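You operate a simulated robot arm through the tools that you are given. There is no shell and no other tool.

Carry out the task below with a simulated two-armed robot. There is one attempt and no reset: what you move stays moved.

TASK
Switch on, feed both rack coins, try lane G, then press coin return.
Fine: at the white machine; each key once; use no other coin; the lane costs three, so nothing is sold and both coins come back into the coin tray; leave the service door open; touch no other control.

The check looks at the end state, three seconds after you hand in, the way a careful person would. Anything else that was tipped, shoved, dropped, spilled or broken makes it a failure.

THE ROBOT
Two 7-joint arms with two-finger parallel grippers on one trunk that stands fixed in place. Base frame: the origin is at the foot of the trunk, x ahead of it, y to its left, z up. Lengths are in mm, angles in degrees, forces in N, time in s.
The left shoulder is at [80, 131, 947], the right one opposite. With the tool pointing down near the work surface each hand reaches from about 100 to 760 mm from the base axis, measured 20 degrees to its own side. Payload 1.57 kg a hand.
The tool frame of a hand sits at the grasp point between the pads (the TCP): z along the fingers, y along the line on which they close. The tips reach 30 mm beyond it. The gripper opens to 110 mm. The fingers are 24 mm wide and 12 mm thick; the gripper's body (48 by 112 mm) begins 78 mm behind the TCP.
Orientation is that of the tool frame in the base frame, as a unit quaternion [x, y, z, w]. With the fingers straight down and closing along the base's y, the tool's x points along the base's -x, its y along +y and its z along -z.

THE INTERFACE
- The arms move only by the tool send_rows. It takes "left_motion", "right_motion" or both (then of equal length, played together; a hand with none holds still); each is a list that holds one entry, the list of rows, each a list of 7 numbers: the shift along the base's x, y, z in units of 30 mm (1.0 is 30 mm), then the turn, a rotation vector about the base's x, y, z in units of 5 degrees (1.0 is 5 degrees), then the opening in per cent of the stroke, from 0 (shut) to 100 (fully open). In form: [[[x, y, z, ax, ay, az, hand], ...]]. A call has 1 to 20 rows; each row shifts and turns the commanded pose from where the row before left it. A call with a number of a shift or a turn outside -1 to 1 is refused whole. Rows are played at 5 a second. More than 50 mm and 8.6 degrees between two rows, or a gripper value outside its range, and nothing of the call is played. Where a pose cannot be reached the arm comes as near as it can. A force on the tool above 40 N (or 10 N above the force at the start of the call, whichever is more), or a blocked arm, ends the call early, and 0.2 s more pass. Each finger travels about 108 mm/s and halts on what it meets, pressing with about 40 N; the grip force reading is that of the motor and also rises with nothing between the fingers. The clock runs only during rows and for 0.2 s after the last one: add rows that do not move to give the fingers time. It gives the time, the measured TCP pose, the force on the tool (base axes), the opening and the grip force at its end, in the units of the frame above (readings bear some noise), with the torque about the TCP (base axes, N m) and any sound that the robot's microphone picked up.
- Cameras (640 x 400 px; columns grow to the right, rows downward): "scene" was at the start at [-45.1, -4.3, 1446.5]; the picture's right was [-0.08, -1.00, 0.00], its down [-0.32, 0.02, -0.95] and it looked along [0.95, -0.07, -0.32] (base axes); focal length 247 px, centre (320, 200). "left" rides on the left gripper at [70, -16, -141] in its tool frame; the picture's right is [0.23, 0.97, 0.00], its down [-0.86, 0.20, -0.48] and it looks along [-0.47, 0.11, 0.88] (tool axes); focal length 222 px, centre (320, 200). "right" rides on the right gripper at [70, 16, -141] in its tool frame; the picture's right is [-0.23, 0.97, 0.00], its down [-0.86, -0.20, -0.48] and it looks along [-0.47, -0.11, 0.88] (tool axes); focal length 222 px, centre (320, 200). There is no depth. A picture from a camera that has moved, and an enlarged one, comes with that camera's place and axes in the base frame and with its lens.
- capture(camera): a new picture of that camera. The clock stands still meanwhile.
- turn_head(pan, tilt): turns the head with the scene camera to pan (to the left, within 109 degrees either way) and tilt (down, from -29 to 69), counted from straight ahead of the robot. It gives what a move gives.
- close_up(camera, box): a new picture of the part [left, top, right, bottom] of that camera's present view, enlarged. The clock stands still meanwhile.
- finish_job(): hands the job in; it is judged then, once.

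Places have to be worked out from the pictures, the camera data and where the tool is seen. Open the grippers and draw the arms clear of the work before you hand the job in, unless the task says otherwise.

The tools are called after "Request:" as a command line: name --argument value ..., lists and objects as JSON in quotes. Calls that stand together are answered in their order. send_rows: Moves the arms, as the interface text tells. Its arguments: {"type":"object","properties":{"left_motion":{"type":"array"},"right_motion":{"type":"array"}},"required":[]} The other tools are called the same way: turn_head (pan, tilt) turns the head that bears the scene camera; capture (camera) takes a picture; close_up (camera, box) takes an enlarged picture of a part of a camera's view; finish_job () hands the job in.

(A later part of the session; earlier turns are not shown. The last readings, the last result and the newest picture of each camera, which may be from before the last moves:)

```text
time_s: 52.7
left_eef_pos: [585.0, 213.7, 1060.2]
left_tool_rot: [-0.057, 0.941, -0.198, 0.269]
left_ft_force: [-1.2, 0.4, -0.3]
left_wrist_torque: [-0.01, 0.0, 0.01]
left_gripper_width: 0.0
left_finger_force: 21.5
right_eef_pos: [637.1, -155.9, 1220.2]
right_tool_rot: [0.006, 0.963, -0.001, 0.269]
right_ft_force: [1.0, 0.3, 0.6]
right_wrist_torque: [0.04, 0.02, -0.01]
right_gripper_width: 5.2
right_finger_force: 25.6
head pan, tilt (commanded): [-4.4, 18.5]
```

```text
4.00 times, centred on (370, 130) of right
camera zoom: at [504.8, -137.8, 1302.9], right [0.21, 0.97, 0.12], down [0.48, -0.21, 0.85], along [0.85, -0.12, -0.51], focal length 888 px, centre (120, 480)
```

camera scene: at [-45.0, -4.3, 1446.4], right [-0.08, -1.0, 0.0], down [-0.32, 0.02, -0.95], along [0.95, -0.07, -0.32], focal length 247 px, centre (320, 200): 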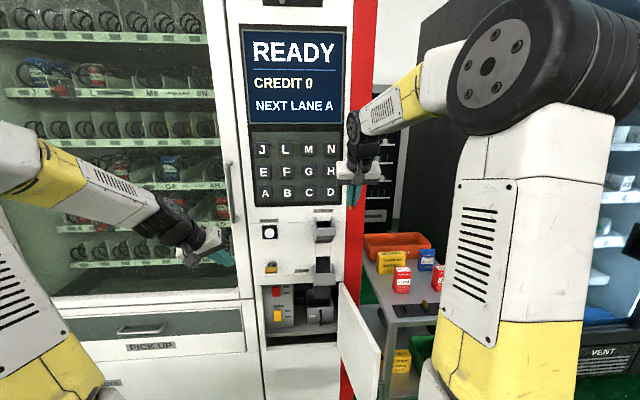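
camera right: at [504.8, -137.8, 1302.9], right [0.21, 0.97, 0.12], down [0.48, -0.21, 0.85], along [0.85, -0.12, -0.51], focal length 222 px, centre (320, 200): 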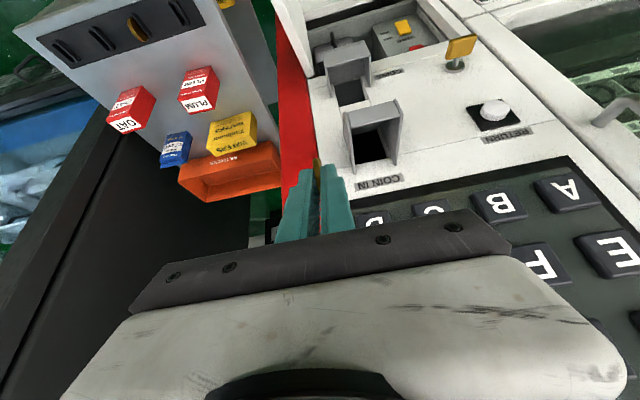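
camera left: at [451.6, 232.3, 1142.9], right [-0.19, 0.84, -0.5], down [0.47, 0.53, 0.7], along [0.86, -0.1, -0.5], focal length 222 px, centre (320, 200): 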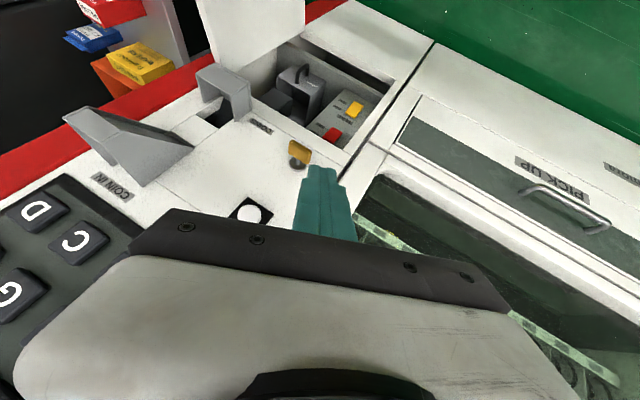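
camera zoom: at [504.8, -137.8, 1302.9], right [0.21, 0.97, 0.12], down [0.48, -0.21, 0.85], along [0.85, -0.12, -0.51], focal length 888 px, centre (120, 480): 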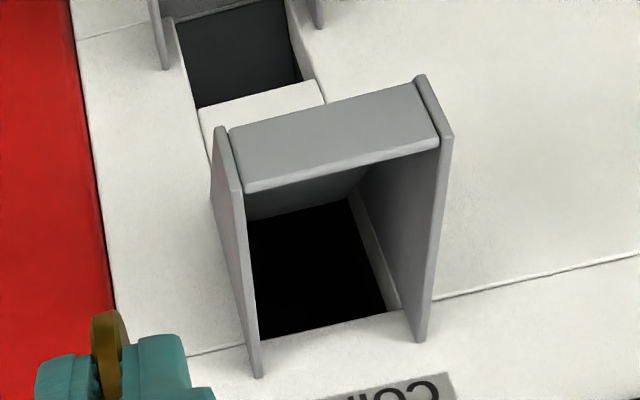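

The hopper centre line is y ≈ -84.5, rim z ≈ 1096, x from 697 to about 800. I move the coin above it to TCP (725, -84.5, 1180) before lowering.

Request:
send_rows --right_motion '[[[0.73, 0.6, -0.2, 0, 0, 0, 0], [0.73, 0.6, -0.2, 0, 0, 0, 0], [0.73, 0.6, -0.4, 0, 0, 0, 0], [0.73, 0.58, -0.53, 0, 0, 0, 0], [0, 0, 0, 0, 0, 0, 0]]]'

Request:
capture --camera "right"

Request:
close_up --camera "scene" --box '[265, 150, 393, 230]'

Request:
close_up --camera "left" --box '[20, 70, 212, 190]'

```text
time_s: 53.9
left_eef_pos: [585.2, 213.7, 1060.0]
left_tool_rot: [-0.057, 0.941, -0.199, 0.269]
left_ft_force: [-0.7, 0.1, 0.2]
left_wrist_torque: [-0.01, -0.01, 0.01]
left_gripper_width: 0.0
left_finger_force: 21.4
right_eef_pos: [722.3, -84.8, 1181.3]
right_tool_rot: [0.005, 0.963, -0.001, 0.269]
right_ft_force: [-0.1, 0.3, -0.4]
right_wrist_torque: [0.0, 0.01, 0.04]
right_gripper_width: 4.8
right_finger_force: 25.5
head pan, tilt (commanded): [-4.4, 18.5]
```

```text
taken
camera right: at [591.3, -67.1, 1265.0], right [0.21, 0.97, 0.12], down [0.48, -0.21, 0.85], along [0.85, -0.12, -0.51], focal length 222 px, centre (320, 200)
```

right: 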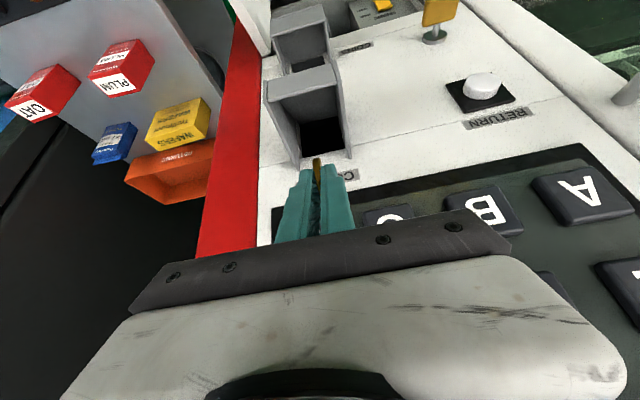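

```text
5.00 times, centred on (329, 190) of scene
camera zoom: at [-45.0, -4.3, 1446.4], right [-0.08, -1.0, 0.0], down [-0.32, 0.02, -0.95], along [0.95, -0.07, -0.32], focal length 1234 px, centre (275, 250)
```

zoom: 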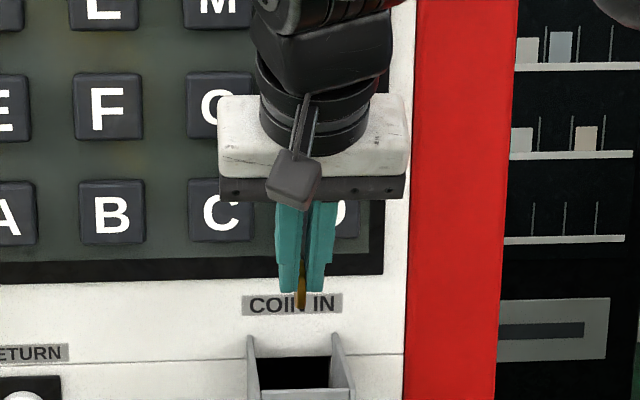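

```text
3.33 times, centred on (116, 130) of left
camera zoom: at [451.7, 232.5, 1142.7], right [-0.19, 0.84, -0.5], down [0.47, 0.53, 0.7], along [0.86, -0.1, -0.5], focal length 740 px, centre (1000, 433)
```

zoom: 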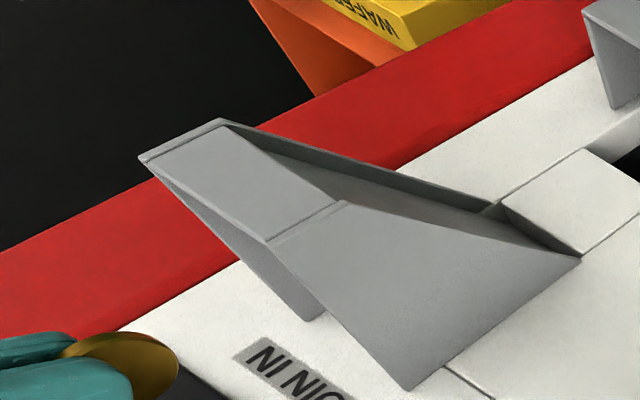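

The coin is lined up over the hopper (coin y ≈ -83). I lower it by 55 mm so its lower edge enters the hopper, then check before releasing.

Request:
send_rows --right_motion '[[[0.05, 0, -0.6, 0, 0, 0, 0], [0.05, 0, -0.6, 0, 0, 0, 0], [0.03, 0, -0.65, 0, 0, 0, 0], [0, 0, 0, 0, 0, 0, 0]]]'

Request:
close_up --camera "right" --box '[240, 90, 400, 190]'

Request:
close_up --camera "scene" --box '[265, 170, 393, 250]'

Request:
close_up --camera "left" --box '[20, 70, 212, 190]'

```text
time_s: 54.9
left_eef_pos: [584.6, 213.9, 1060.3]
left_tool_rot: [-0.056, 0.941, -0.199, 0.269]
left_ft_force: [0.6, -0.6, -0.1]
left_wrist_torque: [0.02, -0.01, 0.02]
left_gripper_width: 0.2
left_finger_force: 21.4
right_eef_pos: [728.3, -85.3, 1125.5]
right_tool_rot: [0.006, 0.964, -0.002, 0.267]
right_ft_force: [-0.4, 0.6, -0.2]
right_wrist_torque: [0.03, 0.04, 0.02]
right_gripper_width: 4.7
right_finger_force: 25.0
head pan, tilt (commanded): [-4.4, 18.5]
```

```text
4.00 times, centred on (320, 140) of right
camera zoom: at [596.0, -67.5, 1208.5], right [0.21, 0.97, 0.12], down [0.48, -0.21, 0.85], along [0.85, -0.12, -0.51], focal length 888 px, centre (320, 440)
```

zoom: 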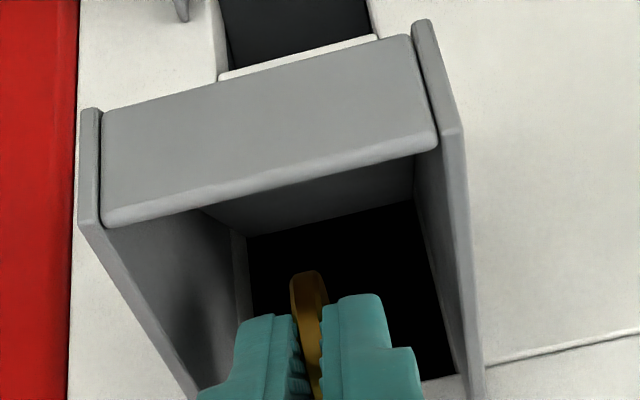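

```text
5.00 times, centred on (329, 210) of scene
camera zoom: at [-45.0, -4.3, 1446.4], right [-0.08, -1.0, 0.0], down [-0.32, 0.02, -0.95], along [0.95, -0.07, -0.32], focal length 1234 px, centre (275, 150)
```

zoom: 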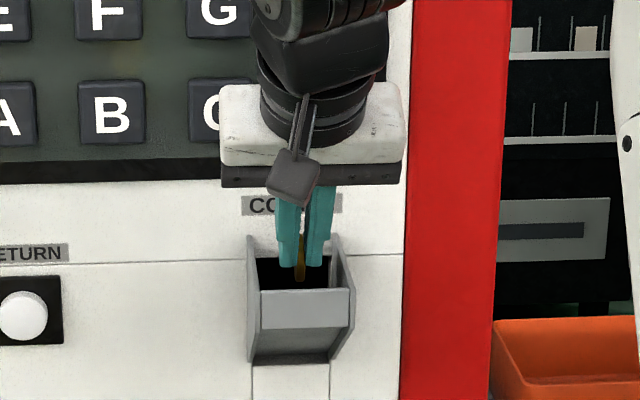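

```text
3.33 times, centred on (116, 130) of left
camera zoom: at [451.7, 232.4, 1142.7], right [-0.19, 0.84, -0.5], down [0.47, 0.53, 0.7], along [0.86, -0.1, -0.5], focal length 740 px, centre (1000, 433)
```

zoom: 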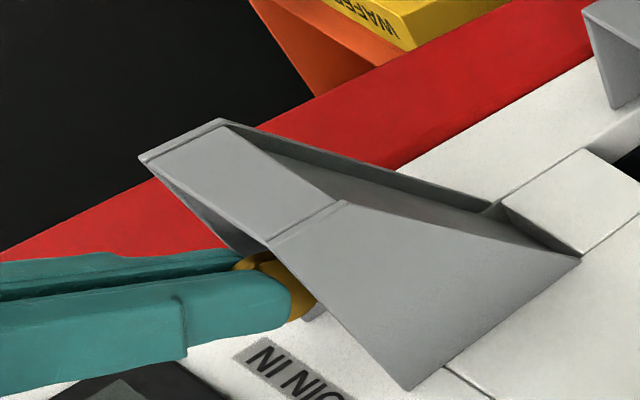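

The coin is centred inside the hopper mouth, fingertips at rim height. I open slightly to let it drop.

Request:
send_rows --right_motion '[[[0, 0, -0.15, 0, 0, 0, 0], [0, 0, 0, 0, 0, 0, 8], [0, 0, 0, 0, 0, 0, 14], [0, 0, 0, 0, 0, 0, 16], [0, 0, 0, 0, 0, 0, 16], [0, 0, 0, 0, 0, 0, 16]]]'

Request:
capture --camera "scene"

Request:
close_up --camera "right" --box '[240, 90, 400, 190]'

```text
time_s: 56.3
left_eef_pos: [586.7, 213.2, 1059.5]
left_tool_rot: [-0.056, 0.941, -0.199, 0.269]
left_ft_force: [-1.0, -0.3, -1.0]
left_wrist_torque: [0.0, 0.0, 0.0]
left_gripper_width: 0.1
left_finger_force: 21.2
right_eef_pos: [729.3, -85.1, 1119.8]
right_tool_rot: [0.006, 0.963, -0.002, 0.269]
right_ft_force: [-0.3, 0.0, 0.0]
right_wrist_torque: [0.02, 0.01, 0.03]
right_gripper_width: 17.5
right_finger_force: 0.0
head pan, tilt (commanded): [-4.4, 18.5]
```

```text
taken
camera scene: at [-45.0, -4.3, 1446.4], right [-0.08, -1.0, 0.0], down [-0.32, 0.02, -0.95], along [0.95, -0.07, -0.32], focal length 247 px, centre (320, 200)
```

scene: 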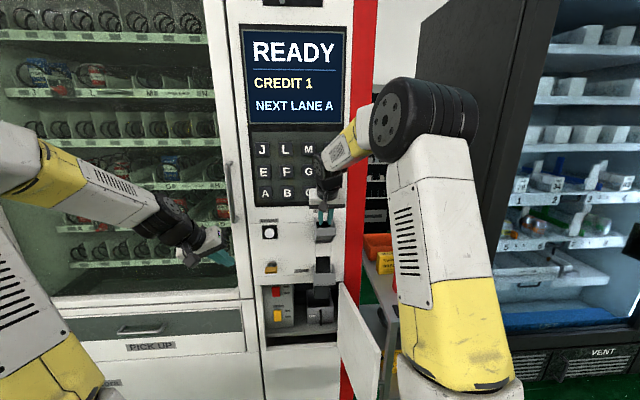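

```text
4.00 times, centred on (320, 140) of right
camera zoom: at [596.1, -67.2, 1203.6], right [0.21, 0.97, 0.12], down [0.48, -0.21, 0.85], along [0.85, -0.12, -0.51], focal length 888 px, centre (320, 440)
```

zoom: 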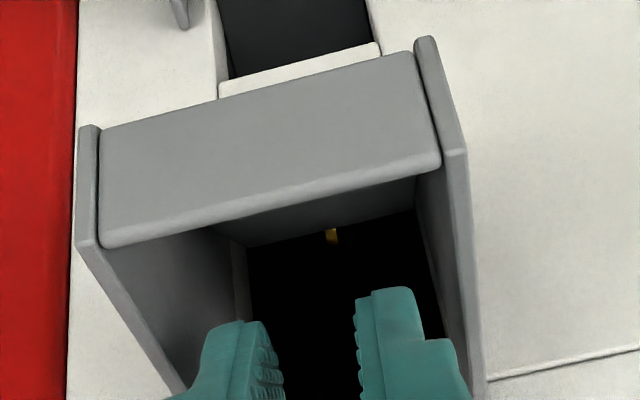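

CREDIT 1: the first coin was accepted. I raise the hand and return it over the second coin, turning it back to straight down.

Request:
send_rows --right_motion '[[[0, 0, 0.8, 0, 0, 0, 16], [0, 0, 0.9, 0, 0, 0, 16], [-0.5, -0.4, 0.8, 0, 0, 0, 16], [-0.8, -0.6, 0.5, 0, 0, 0, 25], [-0.8, -0.7, 0.3, 0, 0.2, 0, 25], [-0.7, -0.8, 0.2, 0, 0.5, 0.01, 25], [-0.2, -0.8, -0.4, 0, 0.55, 0.01, 25], [-0.1, -0.8, -0.5, 0, 0.55, 0.01, 25], [-0.1, -0.8, -0.6, 0, 0.55, 0.01, 25], [-0.1, -0.85, -0.6, 0, 0.55, 0.01, 25], [-0.1, -0.85, -0.65, 0, 0.55, 0.01, 25], [-0.1, -0.85, -0.65, 0, 0.55, 0.01, 25], [0, -0.85, -0.65, 0, 0.55, 0.01, 25], [0, -0.85, -0.65, 0, 0.55, 0.02, 25], [0, -0.85, -0.65, 0, 0.55, 0.02, 25], [0, -0.8, -0.65, 0, 0.55, 0.02, 25], [0, 0, 0, 0, 0.04, 0.0, 25], [0, 0, 0, 0, 0, 0, 25]]]'

Request:
capture --camera "right"

Request:
capture --camera "scene"

```text
time_s: 60.1
left_eef_pos: [585.7, 214.6, 1061.3]
left_tool_rot: [-0.057, 0.941, -0.198, 0.268]
left_ft_force: [-0.2, -0.3, -0.3]
left_wrist_torque: [-0.01, -0.01, 0.04]
left_gripper_width: 0.0
left_finger_force: 21.1
right_eef_pos: [624.9, -407.9, 1043.8]
right_tool_rot: [-0.001, 1.0, -0.001, -0.001]
right_ft_force: [0.2, -0.1, 0.3]
right_wrist_torque: [0.04, 0.02, 0.03]
right_gripper_width: 27.5
right_finger_force: 0.0
head pan, tilt (commanded): [-4.4, 18.5]
```

```text
taken
camera right: at [555.1, -390.9, 1184.3], right [0.23, 0.97, 0.0], down [0.86, -0.2, 0.48], along [0.46, -0.11, -0.88], focal length 222 px, centre (320, 200)
```

right: 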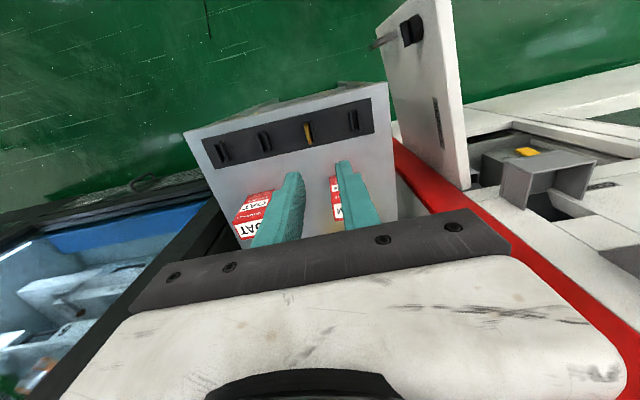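

```text
taken
camera scene: at [-45.0, -4.4, 1446.4], right [-0.08, -1.0, 0.0], down [-0.32, 0.02, -0.95], along [0.95, -0.07, -0.32], focal length 247 px, centre (320, 200)
```

scene: 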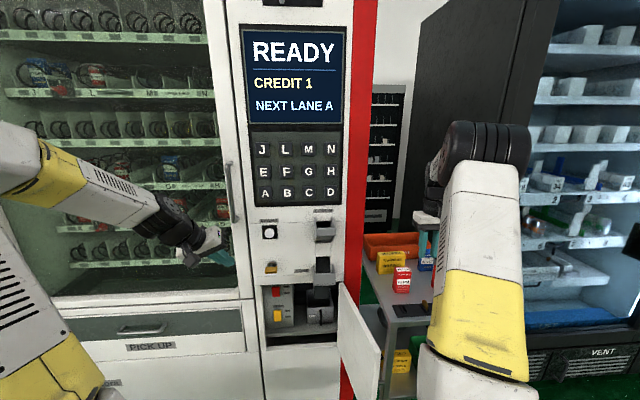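

The hand points straight down at (625, -408, 1044). I shift over coin B and lower to z ≈ 935 for a close look.

Request:
send_rows --right_motion '[[[-0.01, -0.15, -0.9, 0, 0, 0, 30], [-0.01, -0.15, -0.9, 0, 0, 0, 30], [-0.01, -0.15, -0.9, 0, 0, 0, 30], [-0.01, -0.15, -0.9, 0, 0, 0, 30], [0, 0, 0, 0, 0, 0, 30]]]'

Request:
close_up --camera "right" --box '[240, 115, 400, 215]'

```text
time_s: 61.3
left_eef_pos: [586.5, 212.9, 1059.4]
left_tool_rot: [-0.057, 0.941, -0.198, 0.269]
left_ft_force: [-0.8, -1.0, -0.3]
left_wrist_torque: [0.03, -0.06, 0.02]
left_gripper_width: 0.1
left_finger_force: 21.3
right_eef_pos: [623.9, -426.9, 938.4]
right_tool_rot: [0.0, 1.0, -0.002, 0.0]
right_ft_force: [-0.3, -0.6, 0.0]
right_wrist_torque: [-0.01, 0.0, 0.02]
right_gripper_width: 32.9
right_finger_force: 0.0
head pan, tilt (commanded): [-4.4, 18.5]
```

```text
4.00 times, centred on (320, 165) of right
camera zoom: at [554.2, -411.1, 1078.6], right [0.23, 0.97, 0.0], down [0.86, -0.2, 0.48], along [0.47, -0.11, -0.88], focal length 888 px, centre (320, 340)
```

zoom: 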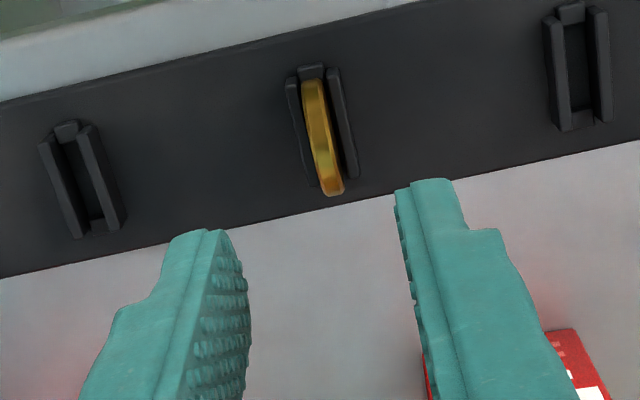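

Coin B is at about (622, -426), right under the fingers' midline. I lower to TCP z ≈ 855 and close slowly as before.

Request:
send_rows --right_motion '[[[0, 0.03, -0.8, 0, 0, 0, 30], [0, 0, -0.8, 0, 0, 0, 25], [0, 0, -0.7, 0, 0, 0, 25], [0, 0, -0.47, 0, 0, 0, 25], [0, 0, 0, 0, 0, 0, 20], [0, 0, 0, 0, 0, 0, 16], [0, 0, 0, 0, 0, 0, 13], [0, 0, 0, 0, 0, 0, 10], [0, 0, 0, 0, 0, 0, 8], [0, 0, 0, 0, 0, 0, 6], [0, 0, 0, 0, 0, 0, 4], [0, 0, 0, 0, 0, 0, 4]]]'

Request:
close_up --camera "right" --box '[260, 125, 388, 205]'

```text
time_s: 63.9
left_eef_pos: [584.4, 212.5, 1060.8]
left_tool_rot: [-0.057, 0.941, -0.199, 0.269]
left_ft_force: [-0.5, 0.5, 0.9]
left_wrist_torque: [0.01, 0.03, 0.01]
left_gripper_width: 0.0
left_finger_force: 21.0
right_eef_pos: [622.9, -425.9, 852.8]
right_tool_rot: [0.0, 1.0, -0.001, -0.001]
right_ft_force: [1.2, -0.8, 1.1]
right_wrist_torque: [-0.07, -0.01, -0.05]
right_gripper_width: 6.1
right_finger_force: 0.8
head pan, tilt (commanded): [-4.4, 18.5]
```

```text
5.00 times, centred on (324, 165) of right
camera zoom: at [554.4, -408.8, 992.7], right [0.23, 0.97, 0.0], down [0.86, -0.2, 0.48], along [0.47, -0.11, -0.88], focal length 1111 px, centre (300, 375)
```

zoom: 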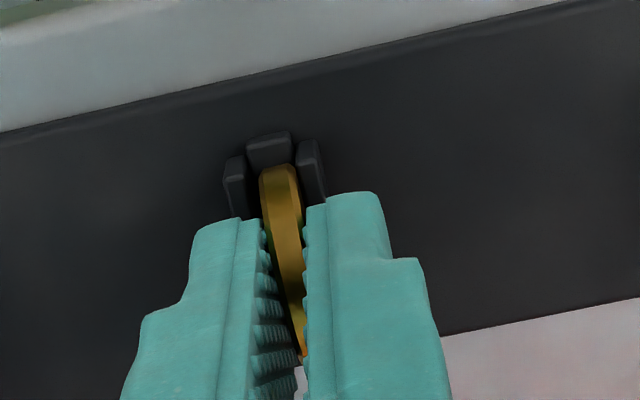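

The fingers are on coin B (6.1 mm opening). I close firmly and lift straight up.

Request:
send_rows --right_motion '[[[0, 0, 0, 0, 0, 0, 0], [0, 0, 0, 0, 0, 0, 0], [0, 0, 0.3, 0, 0, 0, 0], [0, 0, 0.5, 0, 0, 0, 0], [0, 0, 0.8, 0, 0, 0, 0], [0, 0, 0.8, 0, 0, 0, 0], [0, 0, 0, 0, 0, 0, 0]]]'

Request:
capture --camera "right"

Request:
close_up --camera "right" --box '[250, 105, 410, 205]'

```text
time_s: 65.5
left_eef_pos: [586.1, 213.7, 1060.5]
left_tool_rot: [-0.056, 0.941, -0.198, 0.269]
left_ft_force: [0.2, -0.4, -0.5]
left_wrist_torque: [0.01, 0.01, 0.01]
left_gripper_width: 0.0
left_finger_force: 21.6
right_eef_pos: [623.7, -424.8, 928.7]
right_tool_rot: [0.0, 1.0, 0.0, -0.001]
right_ft_force: [-0.2, 0.7, -0.4]
right_wrist_torque: [0.0, 0.0, 0.04]
right_gripper_width: 4.9
right_finger_force: 25.1
head pan, tilt (commanded): [-4.4, 18.5]
```

```text
taken
camera right: at [554.6, -407.9, 1069.1], right [0.23, 0.97, 0.0], down [0.86, -0.2, 0.48], along [0.47, -0.11, -0.88], focal length 222 px, centre (320, 200)
```

right: 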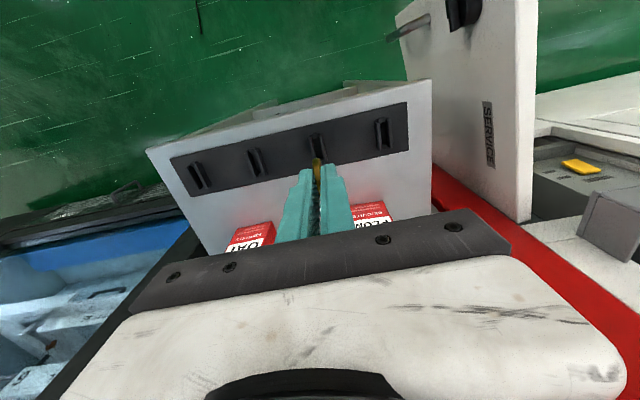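

```text
4.00 times, centred on (330, 155) of right
camera zoom: at [554.6, -407.9, 1069.1], right [0.23, 0.97, 0.0], down [0.86, -0.2, 0.48], along [0.47, -0.11, -0.88], focal length 888 px, centre (280, 380)
```

zoom: 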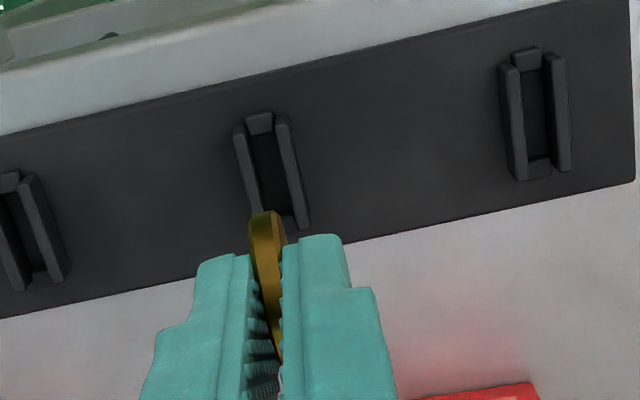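

Coin B is held and all rack slots are empty. I carry it back along the same route to the hopper, tilting 31° forward.

Request:
send_rows --right_motion '[[[0, 0.1, 1, 0, 0, 0, 0], [0, 0.4, 1, 0, -0.52, 0, 0], [0.04, 0.8, 0.85, 0, -0.52, 0, 0], [0.05, 0.85, 0.75, 0, -0.52, 0, 0], [0.05, 0.85, 0.75, 0, -0.52, 0, 0], [0.05, 0.85, 0.75, 0, -0.52, 0, 0], [0.05, 0.85, 0.75, 0, -0.52, 0, 0], [0.05, 0.85, 0.75, 0, -0.52, 0, 0], [0.05, 0.85, 0.75, 0, -0.52, 0, 0], [0.05, 0.85, 0.75, 0, -0.52, 0, 0], [0.05, 0.85, 0.75, 0, -0.52, 0, 0], [0.05, 0.85, 0.5, 0, -0.52, 0, 0], [0.1, 0.85, 0.35, 0, -0.52, 0, 0], [0, 0, 0, 0, 0, 0, 0]]]'

Request:
capture --camera "scene"

```text
time_s: 68.5
left_eef_pos: [585.0, 213.7, 1061.4]
left_tool_rot: [-0.057, 0.941, -0.198, 0.269]
left_ft_force: [-0.1, -0.7, 0.4]
left_wrist_torque: [-0.02, 0.02, 0.02]
left_gripper_width: 0.0
left_finger_force: 21.5
right_eef_pos: [639.1, -132.8, 1217.2]
right_tool_rot: [0.0, 0.963, -0.002, 0.27]
right_ft_force: [-0.1, 0.4, -0.5]
right_wrist_torque: [0.0, 0.0, -0.03]
right_gripper_width: 4.7
right_finger_force: 25.5
head pan, tilt (commanded): [-4.4, 18.5]
```

```text
taken
camera scene: at [-45.0, -4.3, 1446.4], right [-0.08, -1.0, 0.0], down [-0.32, 0.02, -0.95], along [0.95, -0.07, -0.32], focal length 247 px, centre (320, 200)
```

scene: 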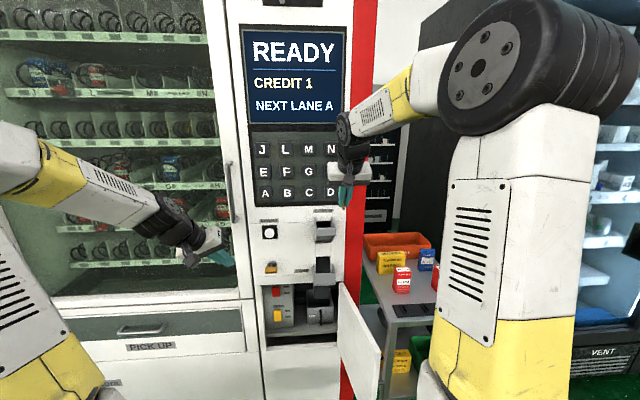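

Hand is at (639, -133, 1217). I move over the hopper and check alignment.

Request:
send_rows --right_motion '[[[0.717, 0.4, -0.2, 0, 0, 0, 0], [0.717, 0.4, -0.2, 0, 0, 0, 0], [0.717, 0.4, -0.4, 0, 0, 0, 0], [0.717, 0.4, -0.4, 0, 0, 0, 0], [0.05, 0, -0.6, 0, 0, 0, 0], [0, 0, 0, 0, 0, 0, 0]]]'

Request:
close_up --camera "scene" --box '[265, 160, 393, 240]'

Request:
close_up --camera "right" --box '[240, 90, 400, 190]'

```text
time_s: 69.9
left_eef_pos: [584.1, 215.3, 1060.1]
left_tool_rot: [-0.057, 0.941, -0.198, 0.269]
left_ft_force: [0.5, -0.2, 0.3]
left_wrist_torque: [-0.03, 0.03, -0.02]
left_gripper_width: 0.1
left_finger_force: 21.2
right_eef_pos: [728.5, -84.4, 1161.4]
right_tool_rot: [-0.001, 0.963, -0.002, 0.268]
right_ft_force: [-0.2, -0.6, -0.2]
right_wrist_torque: [-0.03, 0.01, -0.03]
right_gripper_width: 4.8
right_finger_force: 25.3
head pan, tilt (commanded): [-4.4, 18.5]
```

```text
5.00 times, centred on (329, 200) of scene
camera zoom: at [-45.0, -4.3, 1446.4], right [-0.08, -1.0, 0.0], down [-0.32, 0.02, -0.95], along [0.95, -0.07, -0.32], focal length 1234 px, centre (275, 200)
```

zoom: 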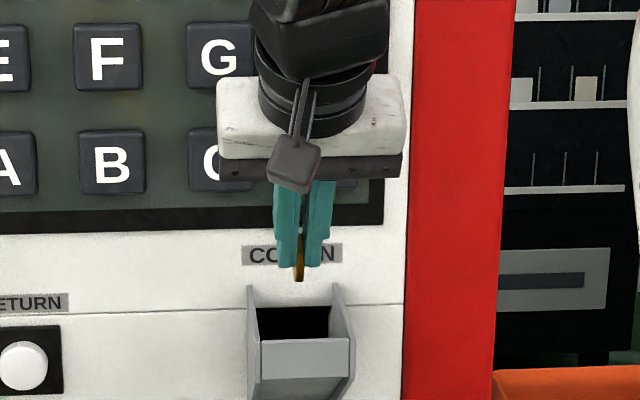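

```text
4.00 times, centred on (320, 140) of right
camera zoom: at [596.5, -67.5, 1244.8], right [0.19, 0.97, 0.11], down [0.48, -0.2, 0.85], along [0.85, -0.11, -0.51], focal length 888 px, centre (320, 440)
```

zoom: 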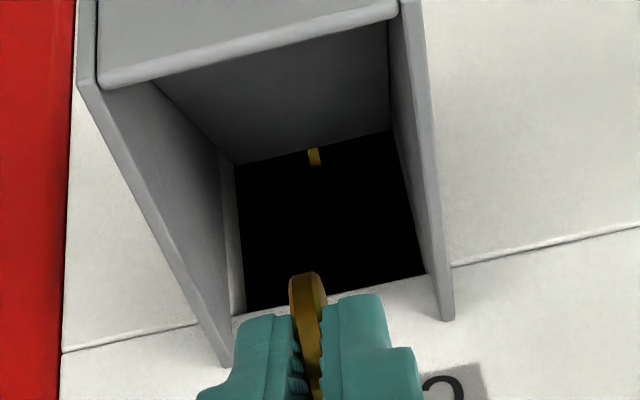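

Alignment is as for the first coin. I lower into the hopper and release.

Request:
send_rows --right_motion '[[[0.01, 0, -0.6, 0, 0, 0, 0], [0.01, 0, -0.7, 0, 0, 0, 0], [0, 0, -0.1, 0, 0, 0, 0], [0, 0, 0, 0, 0, 0, 8], [0, 0, 0, 0, 0, 0, 14], [0, 0, 0, 0, 0, 0, 16], [0, 0, 0, 0, 0, 0, 16], [0, 0, 0, 0, 0, 0, 16]]]'

Request:
capture --camera "scene"

Request:
close_up --camera "right" --box '[240, 90, 400, 190]'

```text
time_s: 71.7
left_eef_pos: [585.7, 214.3, 1059.8]
left_tool_rot: [-0.056, 0.941, -0.2, 0.269]
left_ft_force: [-0.1, 0.3, 0.4]
left_wrist_torque: [0.01, 0.0, 0.01]
left_gripper_width: 0.0
left_finger_force: 21.8
right_eef_pos: [730.0, -83.1, 1123.0]
right_tool_rot: [0.0, 0.964, -0.001, 0.268]
right_ft_force: [0.6, -0.5, -0.6]
right_wrist_torque: [0.02, -0.01, -0.01]
right_gripper_width: 17.6
right_finger_force: 0.0
head pan, tilt (commanded): [-4.4, 18.5]
```

```text
taken
camera scene: at [-45.0, -4.3, 1446.4], right [-0.08, -1.0, 0.0], down [-0.32, 0.02, -0.95], along [0.95, -0.07, -0.32], focal length 247 px, centre (320, 200)
```

scene: 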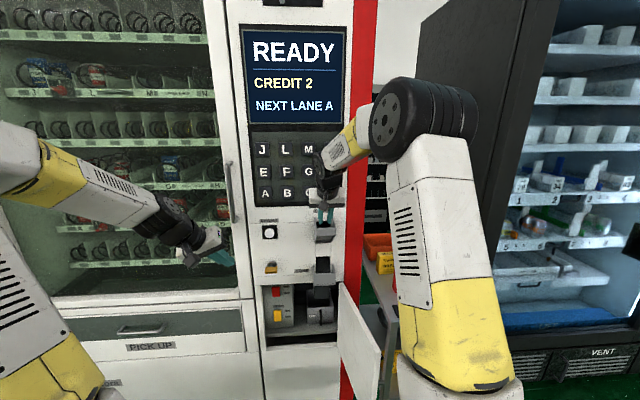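

```text
4.00 times, centred on (320, 140) of right
camera zoom: at [596.7, -67.9, 1205.9], right [0.19, 0.97, 0.11], down [0.48, -0.2, 0.85], along [0.85, -0.11, -0.51], focal length 888 px, centre (320, 440)
```

zoom: 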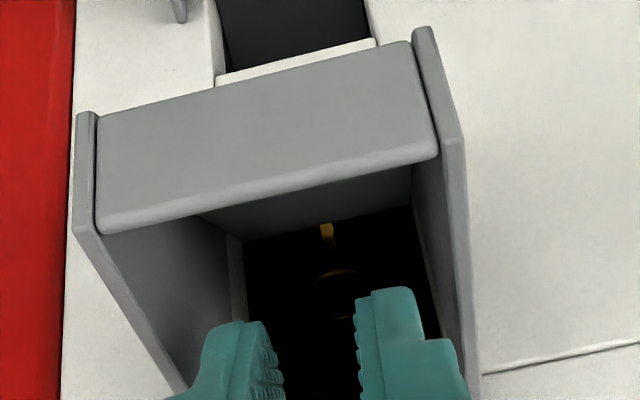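

CREDIT 2. I raise the right hand out of the hopper and take it back to the right side, clear of the keypad.

Request:
send_rows --right_motion '[[[0, 0, 0.8, 0, 0, 0, 16], [0, 0, 0.9, 0, 0, 0, 16], [-0.5, -0.4, 0.8, 0, 0, 0, 16], [-0.8, -0.6, 0.5, 0, 0, 0, 25], [-0.8, -0.7, 0.3, 0, 0.2, 0, 25], [-0.7, -0.8, 0.2, 0, 0.5, 0.01, 25], [-0.3, -0.8, -0.3, 0, 0.55, 0, 25], [-0.3, -0.8, -0.3, 0, 0.55, 0, 25], [-0.3, -0.8, -0.3, 0, 0.55, 0, 25], [-0.3, -0.85, -0.3, 0, 0.55, 0, 25], [-0.3, -0.85, -0.3, 0, 0.55, 0, 25], [-0.3, -0.85, -0.3, 0, 0.55, 0, 25], [-0.3, -0.85, -0.3, 0, 0.55, 0, 25], [-0.3, -0.85, -0.3, 0, 0.55, 0, 25], [-0.3, -0.85, -0.3, 0, 0.55, 0, 25], [-0.3, -0.8, -0.3, 0, 0.55, 0, 25], [0, 0, 0, 0, 0, 0, 25]]]'

Request:
capture --camera "scene"

Request:
capture --camera "left"

```text
time_s: 75.3
left_eef_pos: [584.7, 213.6, 1060.5]
left_tool_rot: [-0.057, 0.941, -0.199, 0.269]
left_ft_force: [0.4, -0.3, 0.5]
left_wrist_torque: [-0.02, -0.02, 0.0]
left_gripper_width: 0.0
left_finger_force: 21.3
right_eef_pos: [554.8, -407.7, 1137.1]
right_tool_rot: [-0.001, 1.0, -0.002, 0.001]
right_ft_force: [-0.1, 0.4, 0.0]
right_wrist_torque: [-0.03, 0.0, 0.01]
right_gripper_width: 27.2
right_finger_force: 0.1
head pan, tilt (commanded): [-4.4, 18.5]
```

```text
taken
camera scene: at [-45.0, -4.3, 1446.4], right [-0.08, -1.0, 0.0], down [-0.32, 0.02, -0.95], along [0.95, -0.07, -0.32], focal length 247 px, centre (320, 200)
```

scene: 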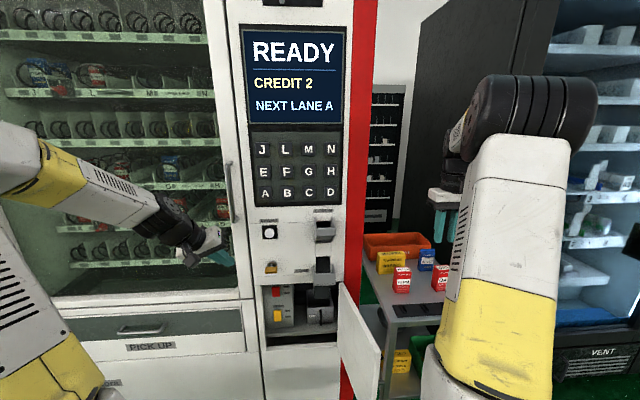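

```text
taken
camera left: at [451.7, 232.4, 1142.7], right [-0.19, 0.84, -0.5], down [0.47, 0.53, 0.7], along [0.86, -0.1, -0.5], focal length 222 px, centre (320, 200)
```

left: 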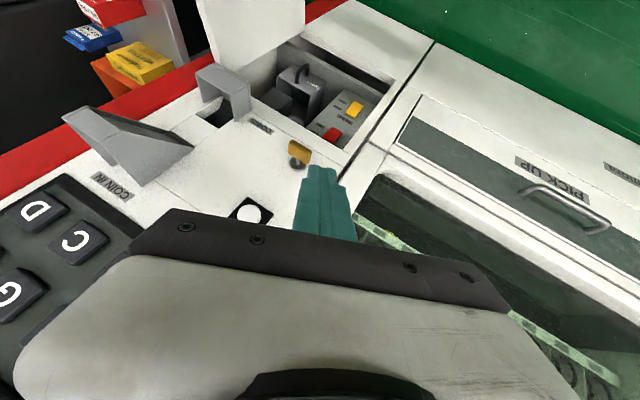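

The keypad G is at about (791, -31, 1269). I raise the left hand toward that height, tilting it 12° more forward, keeping clear of the machine.

Request:
send_rows --left_motion '[[[0.06, -0.475, 0.93, 0, -0.3, 0, 0], [0.06, -0.475, 0.93, 0, -0.3, 0, 0], [0.06, -0.475, 0.93, 0, -0.3, 0, 0], [0.06, -0.475, 0.93, 0, -0.3, 0, 0], [0.06, -0.475, 0.93, 0, -0.3, 0, 0], [0.06, -0.475, 0.93, 0, -0.3, 0, 0], [0.06, -0.475, 0.93, 0, -0.3, 0, 0], [0.06, -0.475, 0.93, 0, -0.3, 0, 0], [0, 0, 0, 0, 0, 0, 0]]]'

Request:
capture --camera "scene"

Request:
capture --camera "left"

```text
time_s: 77.3
left_eef_pos: [601.0, 99.3, 1282.8]
left_tool_rot: [-0.035, 0.908, -0.203, 0.366]
left_ft_force: [0.5, -1.0, -0.1]
left_wrist_torque: [0.03, 0.02, 0.0]
left_gripper_width: 0.0
left_finger_force: 21.2
right_eef_pos: [554.3, -408.4, 1138.6]
right_tool_rot: [-0.001, 1.0, -0.001, 0.001]
right_ft_force: [0.1, -0.5, 0.1]
right_wrist_torque: [0.0, 0.0, 0.02]
right_gripper_width: 27.7
right_finger_force: 0.1
head pan, tilt (commanded): [-4.4, 18.5]
```

```text
taken
camera scene: at [-45.1, -4.4, 1446.4], right [-0.08, -1.0, 0.0], down [-0.32, 0.02, -0.95], along [0.95, -0.07, -0.32], focal length 247 px, centre (320, 200)
```

scene: 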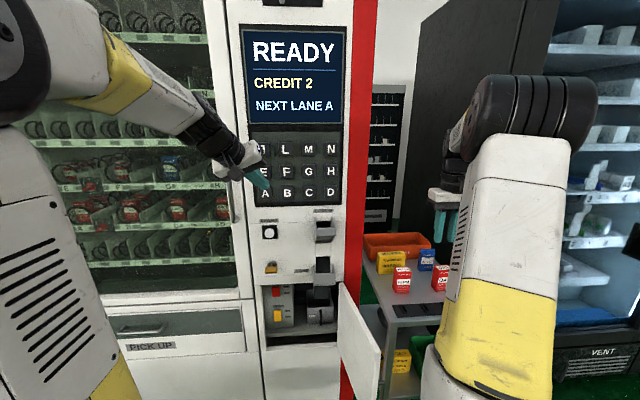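

```text
taken
camera left: at [452.5, 118.2, 1335.5], right [-0.08, 0.84, -0.53], down [0.32, 0.53, 0.79], along [0.94, -0.1, -0.31], focal length 222 px, centre (320, 200)
```

left: 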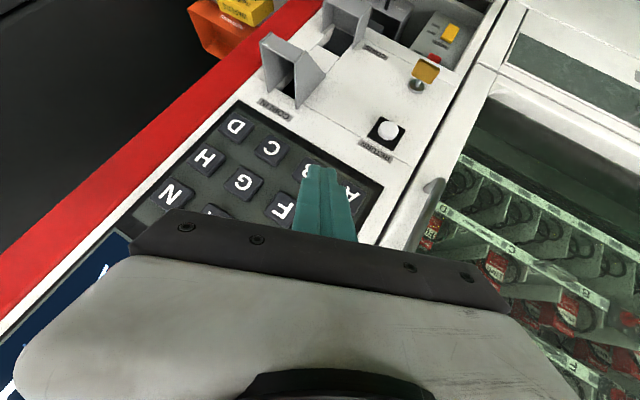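

G is confirmed at about (791, -33, 1268). I move the fingertips in front of it, about 50 mm short.

Request:
send_rows --left_motion '[[[0.5, -0.694, 0, 0, 0, 0, 0], [0.6, -0.694, 0, 0, 0, 0, 0], [0.6, -0.694, 0, 0, 0, 0, 0], [0.6, -0.694, 0, 0, 0, 0, 0], [0.6, -0.694, 0, 0, 0, 0, 0], [0.6, -0.694, 0, 0, 0, 0, 0], [0, 0, 0, 0, 0, 0, 0]]]'

Request:
capture --camera "scene"

Request:
close_up --camera "left" --box '[224, 100, 416, 220]'

```text
time_s: 78.9
left_eef_pos: [705.1, -25.8, 1281.2]
left_tool_rot: [-0.036, 0.908, -0.204, 0.365]
left_ft_force: [-0.3, 0.3, -0.1]
left_wrist_torque: [-0.01, 0.0, -0.02]
left_gripper_width: 0.3
left_finger_force: 21.4
right_eef_pos: [555.9, -409.1, 1138.4]
right_tool_rot: [-0.001, 1.0, 0.0, 0.001]
right_ft_force: [0.4, -0.9, 0.2]
right_wrist_torque: [0.0, -0.03, 0.03]
right_gripper_width: 27.5
right_finger_force: 0.1
head pan, tilt (commanded): [-4.4, 18.5]
```

```text
taken
camera scene: at [-45.0, -4.5, 1446.4], right [-0.08, -1.0, 0.0], down [-0.32, 0.02, -0.95], along [0.95, -0.07, -0.32], focal length 247 px, centre (320, 200)
```

scene: 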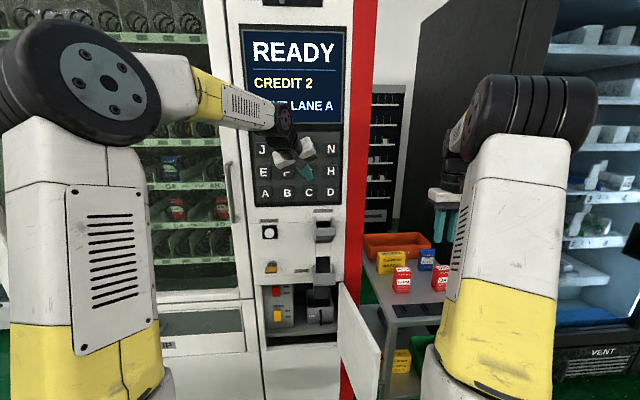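

```text
3.33 times, centred on (320, 160) of left
camera zoom: at [555.8, -7.7, 1333.8], right [-0.08, 0.84, -0.53], down [0.32, 0.53, 0.79], along [0.94, -0.1, -0.31], focal length 740 px, centre (320, 333)
```

zoom: 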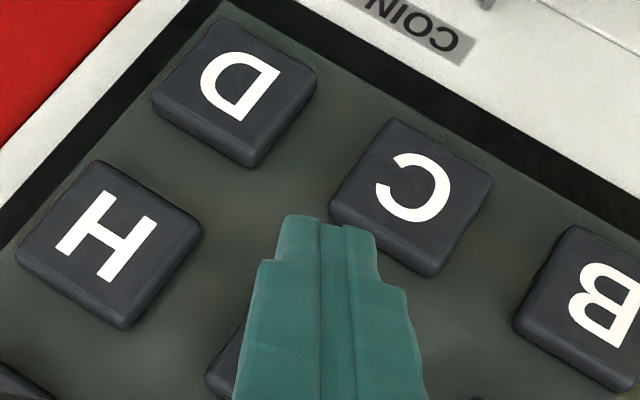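

G lies straight ahead of the fingertip edge. I advance along +x, with fine steps near contact, until the key gives.

Request:
send_rows --left_motion '[[[0.5, 0, 0, 0, 0, 0, 0], [0.5, 0, 0, 0, 0, 0, 0], [0.3, 0, 0, 0, 0, 0, 0], [0.1, 0, 0, 0, 0, 0, 0], [0.1, 0, 0, 0, 0, 0, 0], [0.1, 0, 0, 0, 0, 0, 0], [0.1, 0, 0, 0, 0, 0, 0], [0.1, 0, 0, 0, 0, 0, 0]]]'

Request:
capture --camera "scene"

Request:
close_up --camera "left" --box '[224, 100, 416, 220]'

```text
time_s: 80.7
left_eef_pos: [758.7, -24.0, 1282.2]
left_tool_rot: [-0.037, 0.908, -0.203, 0.365]
left_ft_force: [-2.8, -0.5, 0.8]
left_wrist_torque: [0.0, 0.03, -0.04]
left_gripper_width: 0.0
left_finger_force: 21.7
right_eef_pos: [556.4, -407.9, 1137.6]
right_tool_rot: [-0.002, 1.0, 0.0, 0.001]
right_ft_force: [0.0, -0.2, 1.1]
right_wrist_torque: [0.01, 0.0, 0.0]
right_gripper_width: 27.7
right_finger_force: 0.1
head pan, tilt (commanded): [-4.4, 18.5]
heard: click
```

```text
taken
camera scene: at [-45.2, -4.4, 1446.4], right [-0.08, -1.0, 0.0], down [-0.32, 0.02, -0.95], along [0.95, -0.07, -0.32], focal length 247 px, centre (320, 200)
```

scene: 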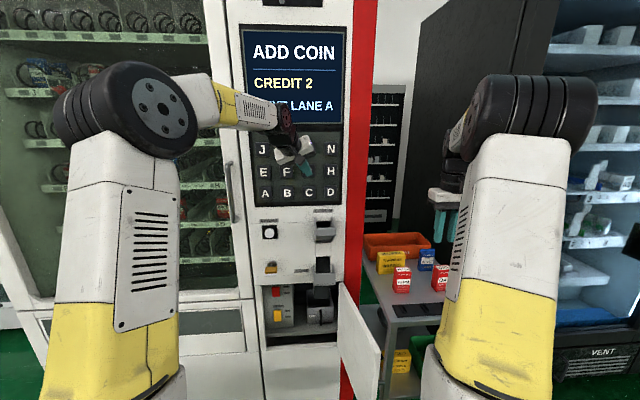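

```text
3.33 times, centred on (320, 160) of left
camera zoom: at [610.6, -5.7, 1334.9], right [-0.08, 0.84, -0.53], down [0.32, 0.53, 0.79], along [0.94, -0.1, -0.31], focal length 740 px, centre (320, 333)
```

zoom: 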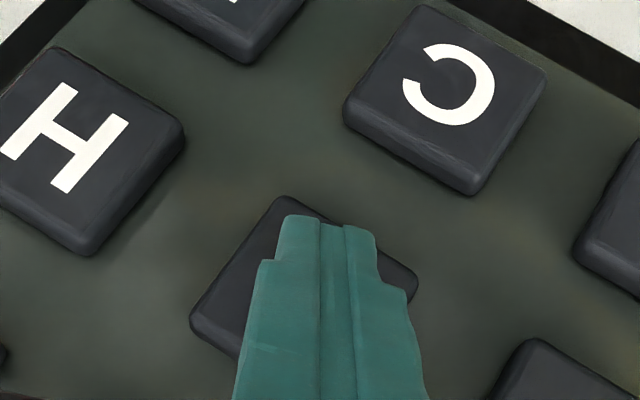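

A click was heard and the display shows ADD COIN with CREDIT 2 – lane G was tried once. I withdraw straight back, then go down to in front of the RETURN button, judged at about (779, 116, 1047).

Request:
send_rows --left_motion '[[[-0.5, 0, 0, 0, 0, 0, 0], [-0.8, 0, 0, 0, 0, 0, 0], [-0.9, 0, 0, 0, 0, 0, 0], [-0.2, 0.55, -0.83, 0, 0, 0, 0], [-0.2, 0.55, -0.83, 0, 0, 0, 0], [-0.15, 0.55, -0.83, 0, 0, 0, 0], [-0.15, 0.55, -0.83, 0, 0, 0, 0], [-0.15, 0.55, -0.83, 0, 0, 0, 0], [-0.15, 0.55, -0.83, 0, 0, 0, 0], [-0.15, 0.55, -0.83, 0, 0, 0, 0], [-0.15, 0.55, -0.83, 0, 0, 0, 0], [-0.15, 0.55, -0.83, 0, 0, 0, 0], [0, 0, 0, 0, 0, 0, 0]]]'

Request:
capture --camera "scene"

Request:
capture --camera "left"

```text
time_s: 83.5
left_eef_pos: [649.0, 126.4, 1057.5]
left_tool_rot: [-0.036, 0.907, -0.203, 0.367]
left_ft_force: [-0.2, -0.1, 1.1]
left_wrist_torque: [0.0, 0.01, 0.02]
left_gripper_width: 0.1
left_finger_force: 21.2
right_eef_pos: [555.2, -406.1, 1138.2]
right_tool_rot: [-0.001, 1.0, -0.001, 0.001]
right_ft_force: [0.2, 0.1, -0.4]
right_wrist_torque: [-0.01, 0.01, -0.03]
right_gripper_width: 27.4
right_finger_force: 0.1
head pan, tilt (commanded): [-4.4, 18.5]
```

```text
taken
camera scene: at [-45.0, -4.4, 1446.4], right [-0.08, -1.0, 0.0], down [-0.32, 0.02, -0.95], along [0.95, -0.07, -0.32], focal length 247 px, centre (320, 200)
```

scene: 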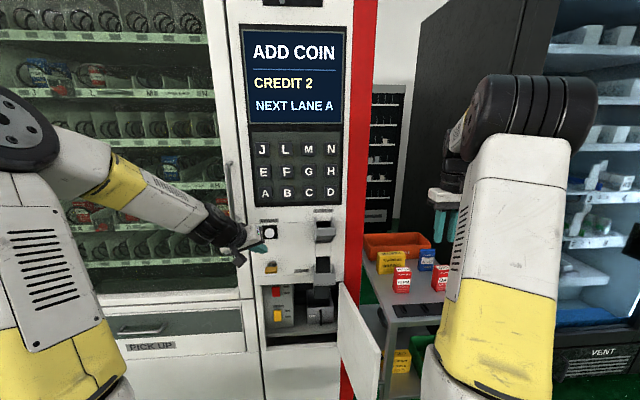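

```text
taken
camera left: at [501.1, 144.7, 1110.1], right [-0.08, 0.84, -0.53], down [0.32, 0.53, 0.79], along [0.94, -0.1, -0.31], focal length 222 px, centre (320, 200)
```

left: 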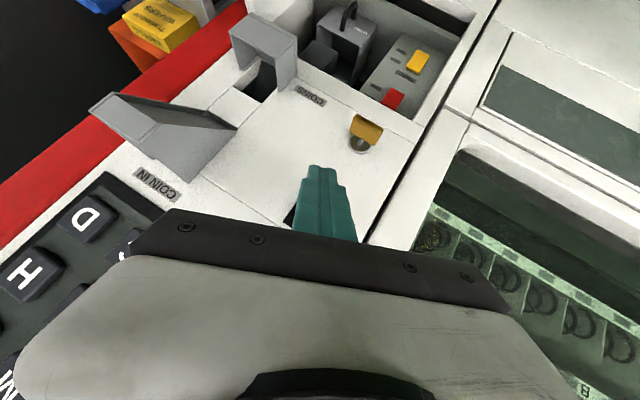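

CREDIT 2 / ADD COIN is displayed; the RETURN button lies straight ahead behind the fingers. I advance to about 25 mm before it and check.

Request:
send_rows --left_motion '[[[0.6, -0.02, 0, 0, 0, 0, 0], [0.6, -0.02, 0, 0, 0, 0, 0], [0.6, -0.02, 0.01, 0, 0, 0, 0], [0.6, -0.02, 0.01, 0, 0, 0, 0], [0, 0, 0, 0, 0, 0, 0]]]'

Request:
close_up --camera "scene" --box '[225, 195, 353, 275]'

Request:
close_up --camera "left" --box '[224, 100, 416, 220]'

```text
time_s: 84.7
left_eef_pos: [723.2, 122.1, 1059.5]
left_tool_rot: [-0.036, 0.908, -0.203, 0.365]
left_ft_force: [-0.2, -0.3, 1.1]
left_wrist_torque: [0.03, -0.03, 0.03]
left_gripper_width: 0.0
left_finger_force: 21.6
right_eef_pos: [555.2, -408.4, 1137.5]
right_tool_rot: [-0.001, 1.0, 0.0, 0.001]
right_ft_force: [-0.1, -0.1, 0.1]
right_wrist_torque: [0.01, 0.01, 0.01]
right_gripper_width: 27.5
right_finger_force: 0.0
head pan, tilt (commanded): [-4.4, 18.5]
```

```text
5.00 times, centred on (289, 235) of scene
camera zoom: at [-45.0, -4.4, 1446.4], right [-0.08, -1.0, 0.0], down [-0.32, 0.02, -0.95], along [0.95, -0.07, -0.32], focal length 1234 px, centre (475, 25)
```

zoom: 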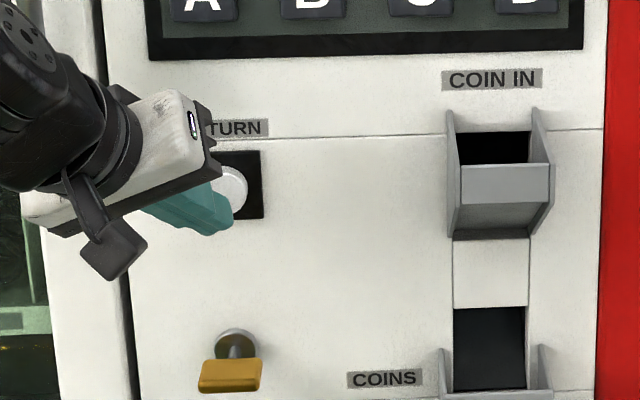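

```text
3.33 times, centred on (320, 160) of left
camera zoom: at [574.6, 140.2, 1112.8], right [-0.08, 0.84, -0.53], down [0.32, 0.53, 0.79], along [0.94, -0.1, -0.31], focal length 740 px, centre (320, 333)
```

zoom: 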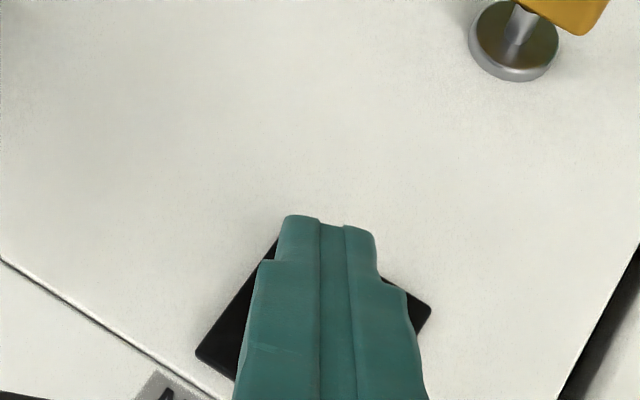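

Fingertips are aimed at the RETURN button, slightly high; I lower 4 mm and press forward in small steps.

Request:
send_rows --left_motion '[[[0.2, -0.04, -0.13, 0, 0, 0, 0], [0.3, 0, 0, 0, 0, 0, 0], [0.1, 0, 0, 0, 0, 0, 0], [0.1, 0, 0, 0, 0, 0, 0], [0.1, 0, 0, 0, 0, 0, 0], [0, 0, 0, 0, 0, 0, 0]]]'

Request:
close_up --camera "scene" --box '[225, 195, 353, 275]'

Request:
capture --camera "scene"

```text
time_s: 86.1
left_eef_pos: [746.3, 120.9, 1055.4]
left_tool_rot: [-0.036, 0.908, -0.203, 0.365]
left_ft_force: [-0.1, 0.8, 0.3]
left_wrist_torque: [0.0, -0.02, 0.01]
left_gripper_width: 0.1
left_finger_force: 21.8
right_eef_pos: [556.3, -408.3, 1137.2]
right_tool_rot: [-0.001, 1.0, -0.001, 0.0]
right_ft_force: [0.4, 0.3, 0.0]
right_wrist_torque: [-0.01, -0.02, 0.01]
right_gripper_width: 27.5
right_finger_force: 0.0
head pan, tilt (commanded): [-4.4, 18.5]
```

```text
5.00 times, centred on (289, 235) of scene
camera zoom: at [-45.0, -4.4, 1446.4], right [-0.08, -1.0, 0.0], down [-0.32, 0.02, -0.95], along [0.95, -0.07, -0.32], focal length 1234 px, centre (475, 25)
```

zoom: 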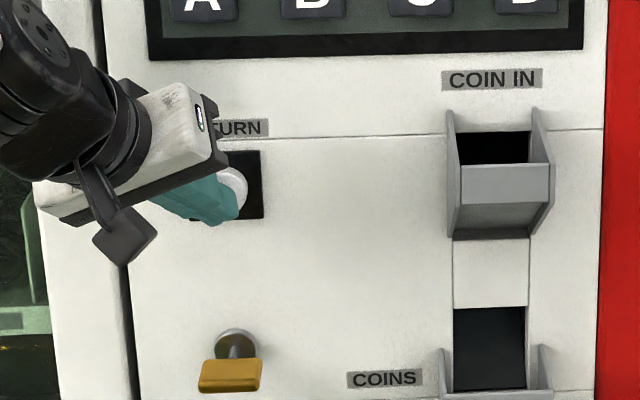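

```text
taken
camera scene: at [-45.0, -4.4, 1446.4], right [-0.08, -1.0, 0.0], down [-0.32, 0.02, -0.95], along [0.95, -0.07, -0.32], focal length 247 px, centre (320, 200)
```

scene: 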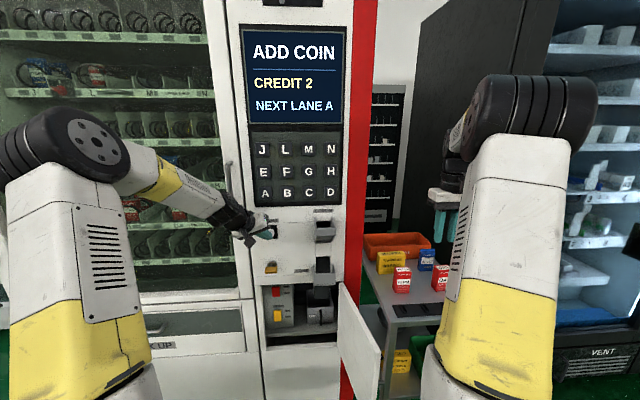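

No contact yet, still ADD COIN. I continue forward in 3 mm steps.

Request:
send_rows --left_motion '[[[0.1, 0, 0, 0, 0, 0, 0], [0.1, 0, 0, 0, 0, 0, 0], [0.1, 0, 0, 0, 0, 0, 0], [0.1, 0, 0, 0, 0, 0, 0]]]'

Request:
close_up --camera "scene" --box '[225, 195, 353, 275]'

```text
time_s: 87.1
left_eef_pos: [757.8, 120.7, 1053.7]
left_tool_rot: [-0.035, 0.908, -0.204, 0.365]
left_ft_force: [-5.5, -1.8, 0.6]
left_wrist_torque: [-0.02, 0.05, -0.06]
left_gripper_width: 0.0
left_finger_force: 20.8
right_eef_pos: [554.8, -407.1, 1137.8]
right_tool_rot: [-0.001, 1.0, -0.001, 0.0]
right_ft_force: [-0.4, 0.5, 0.6]
right_wrist_torque: [-0.01, -0.01, 0.04]
right_gripper_width: 27.6
right_finger_force: 0.1
head pan, tilt (commanded): [-4.4, 18.5]
heard: click
```

```text
5.00 times, centred on (289, 235) of scene
camera zoom: at [-45.3, -4.4, 1446.4], right [-0.08, -1.0, 0.0], down [-0.32, 0.02, -0.95], along [0.95, -0.07, -0.32], focal length 1234 px, centre (475, 25)
```

zoom: 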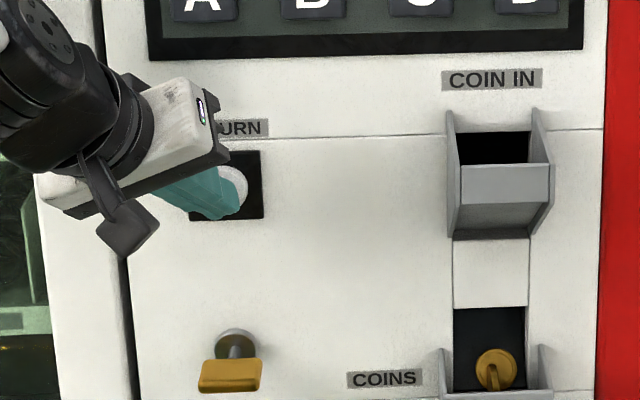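

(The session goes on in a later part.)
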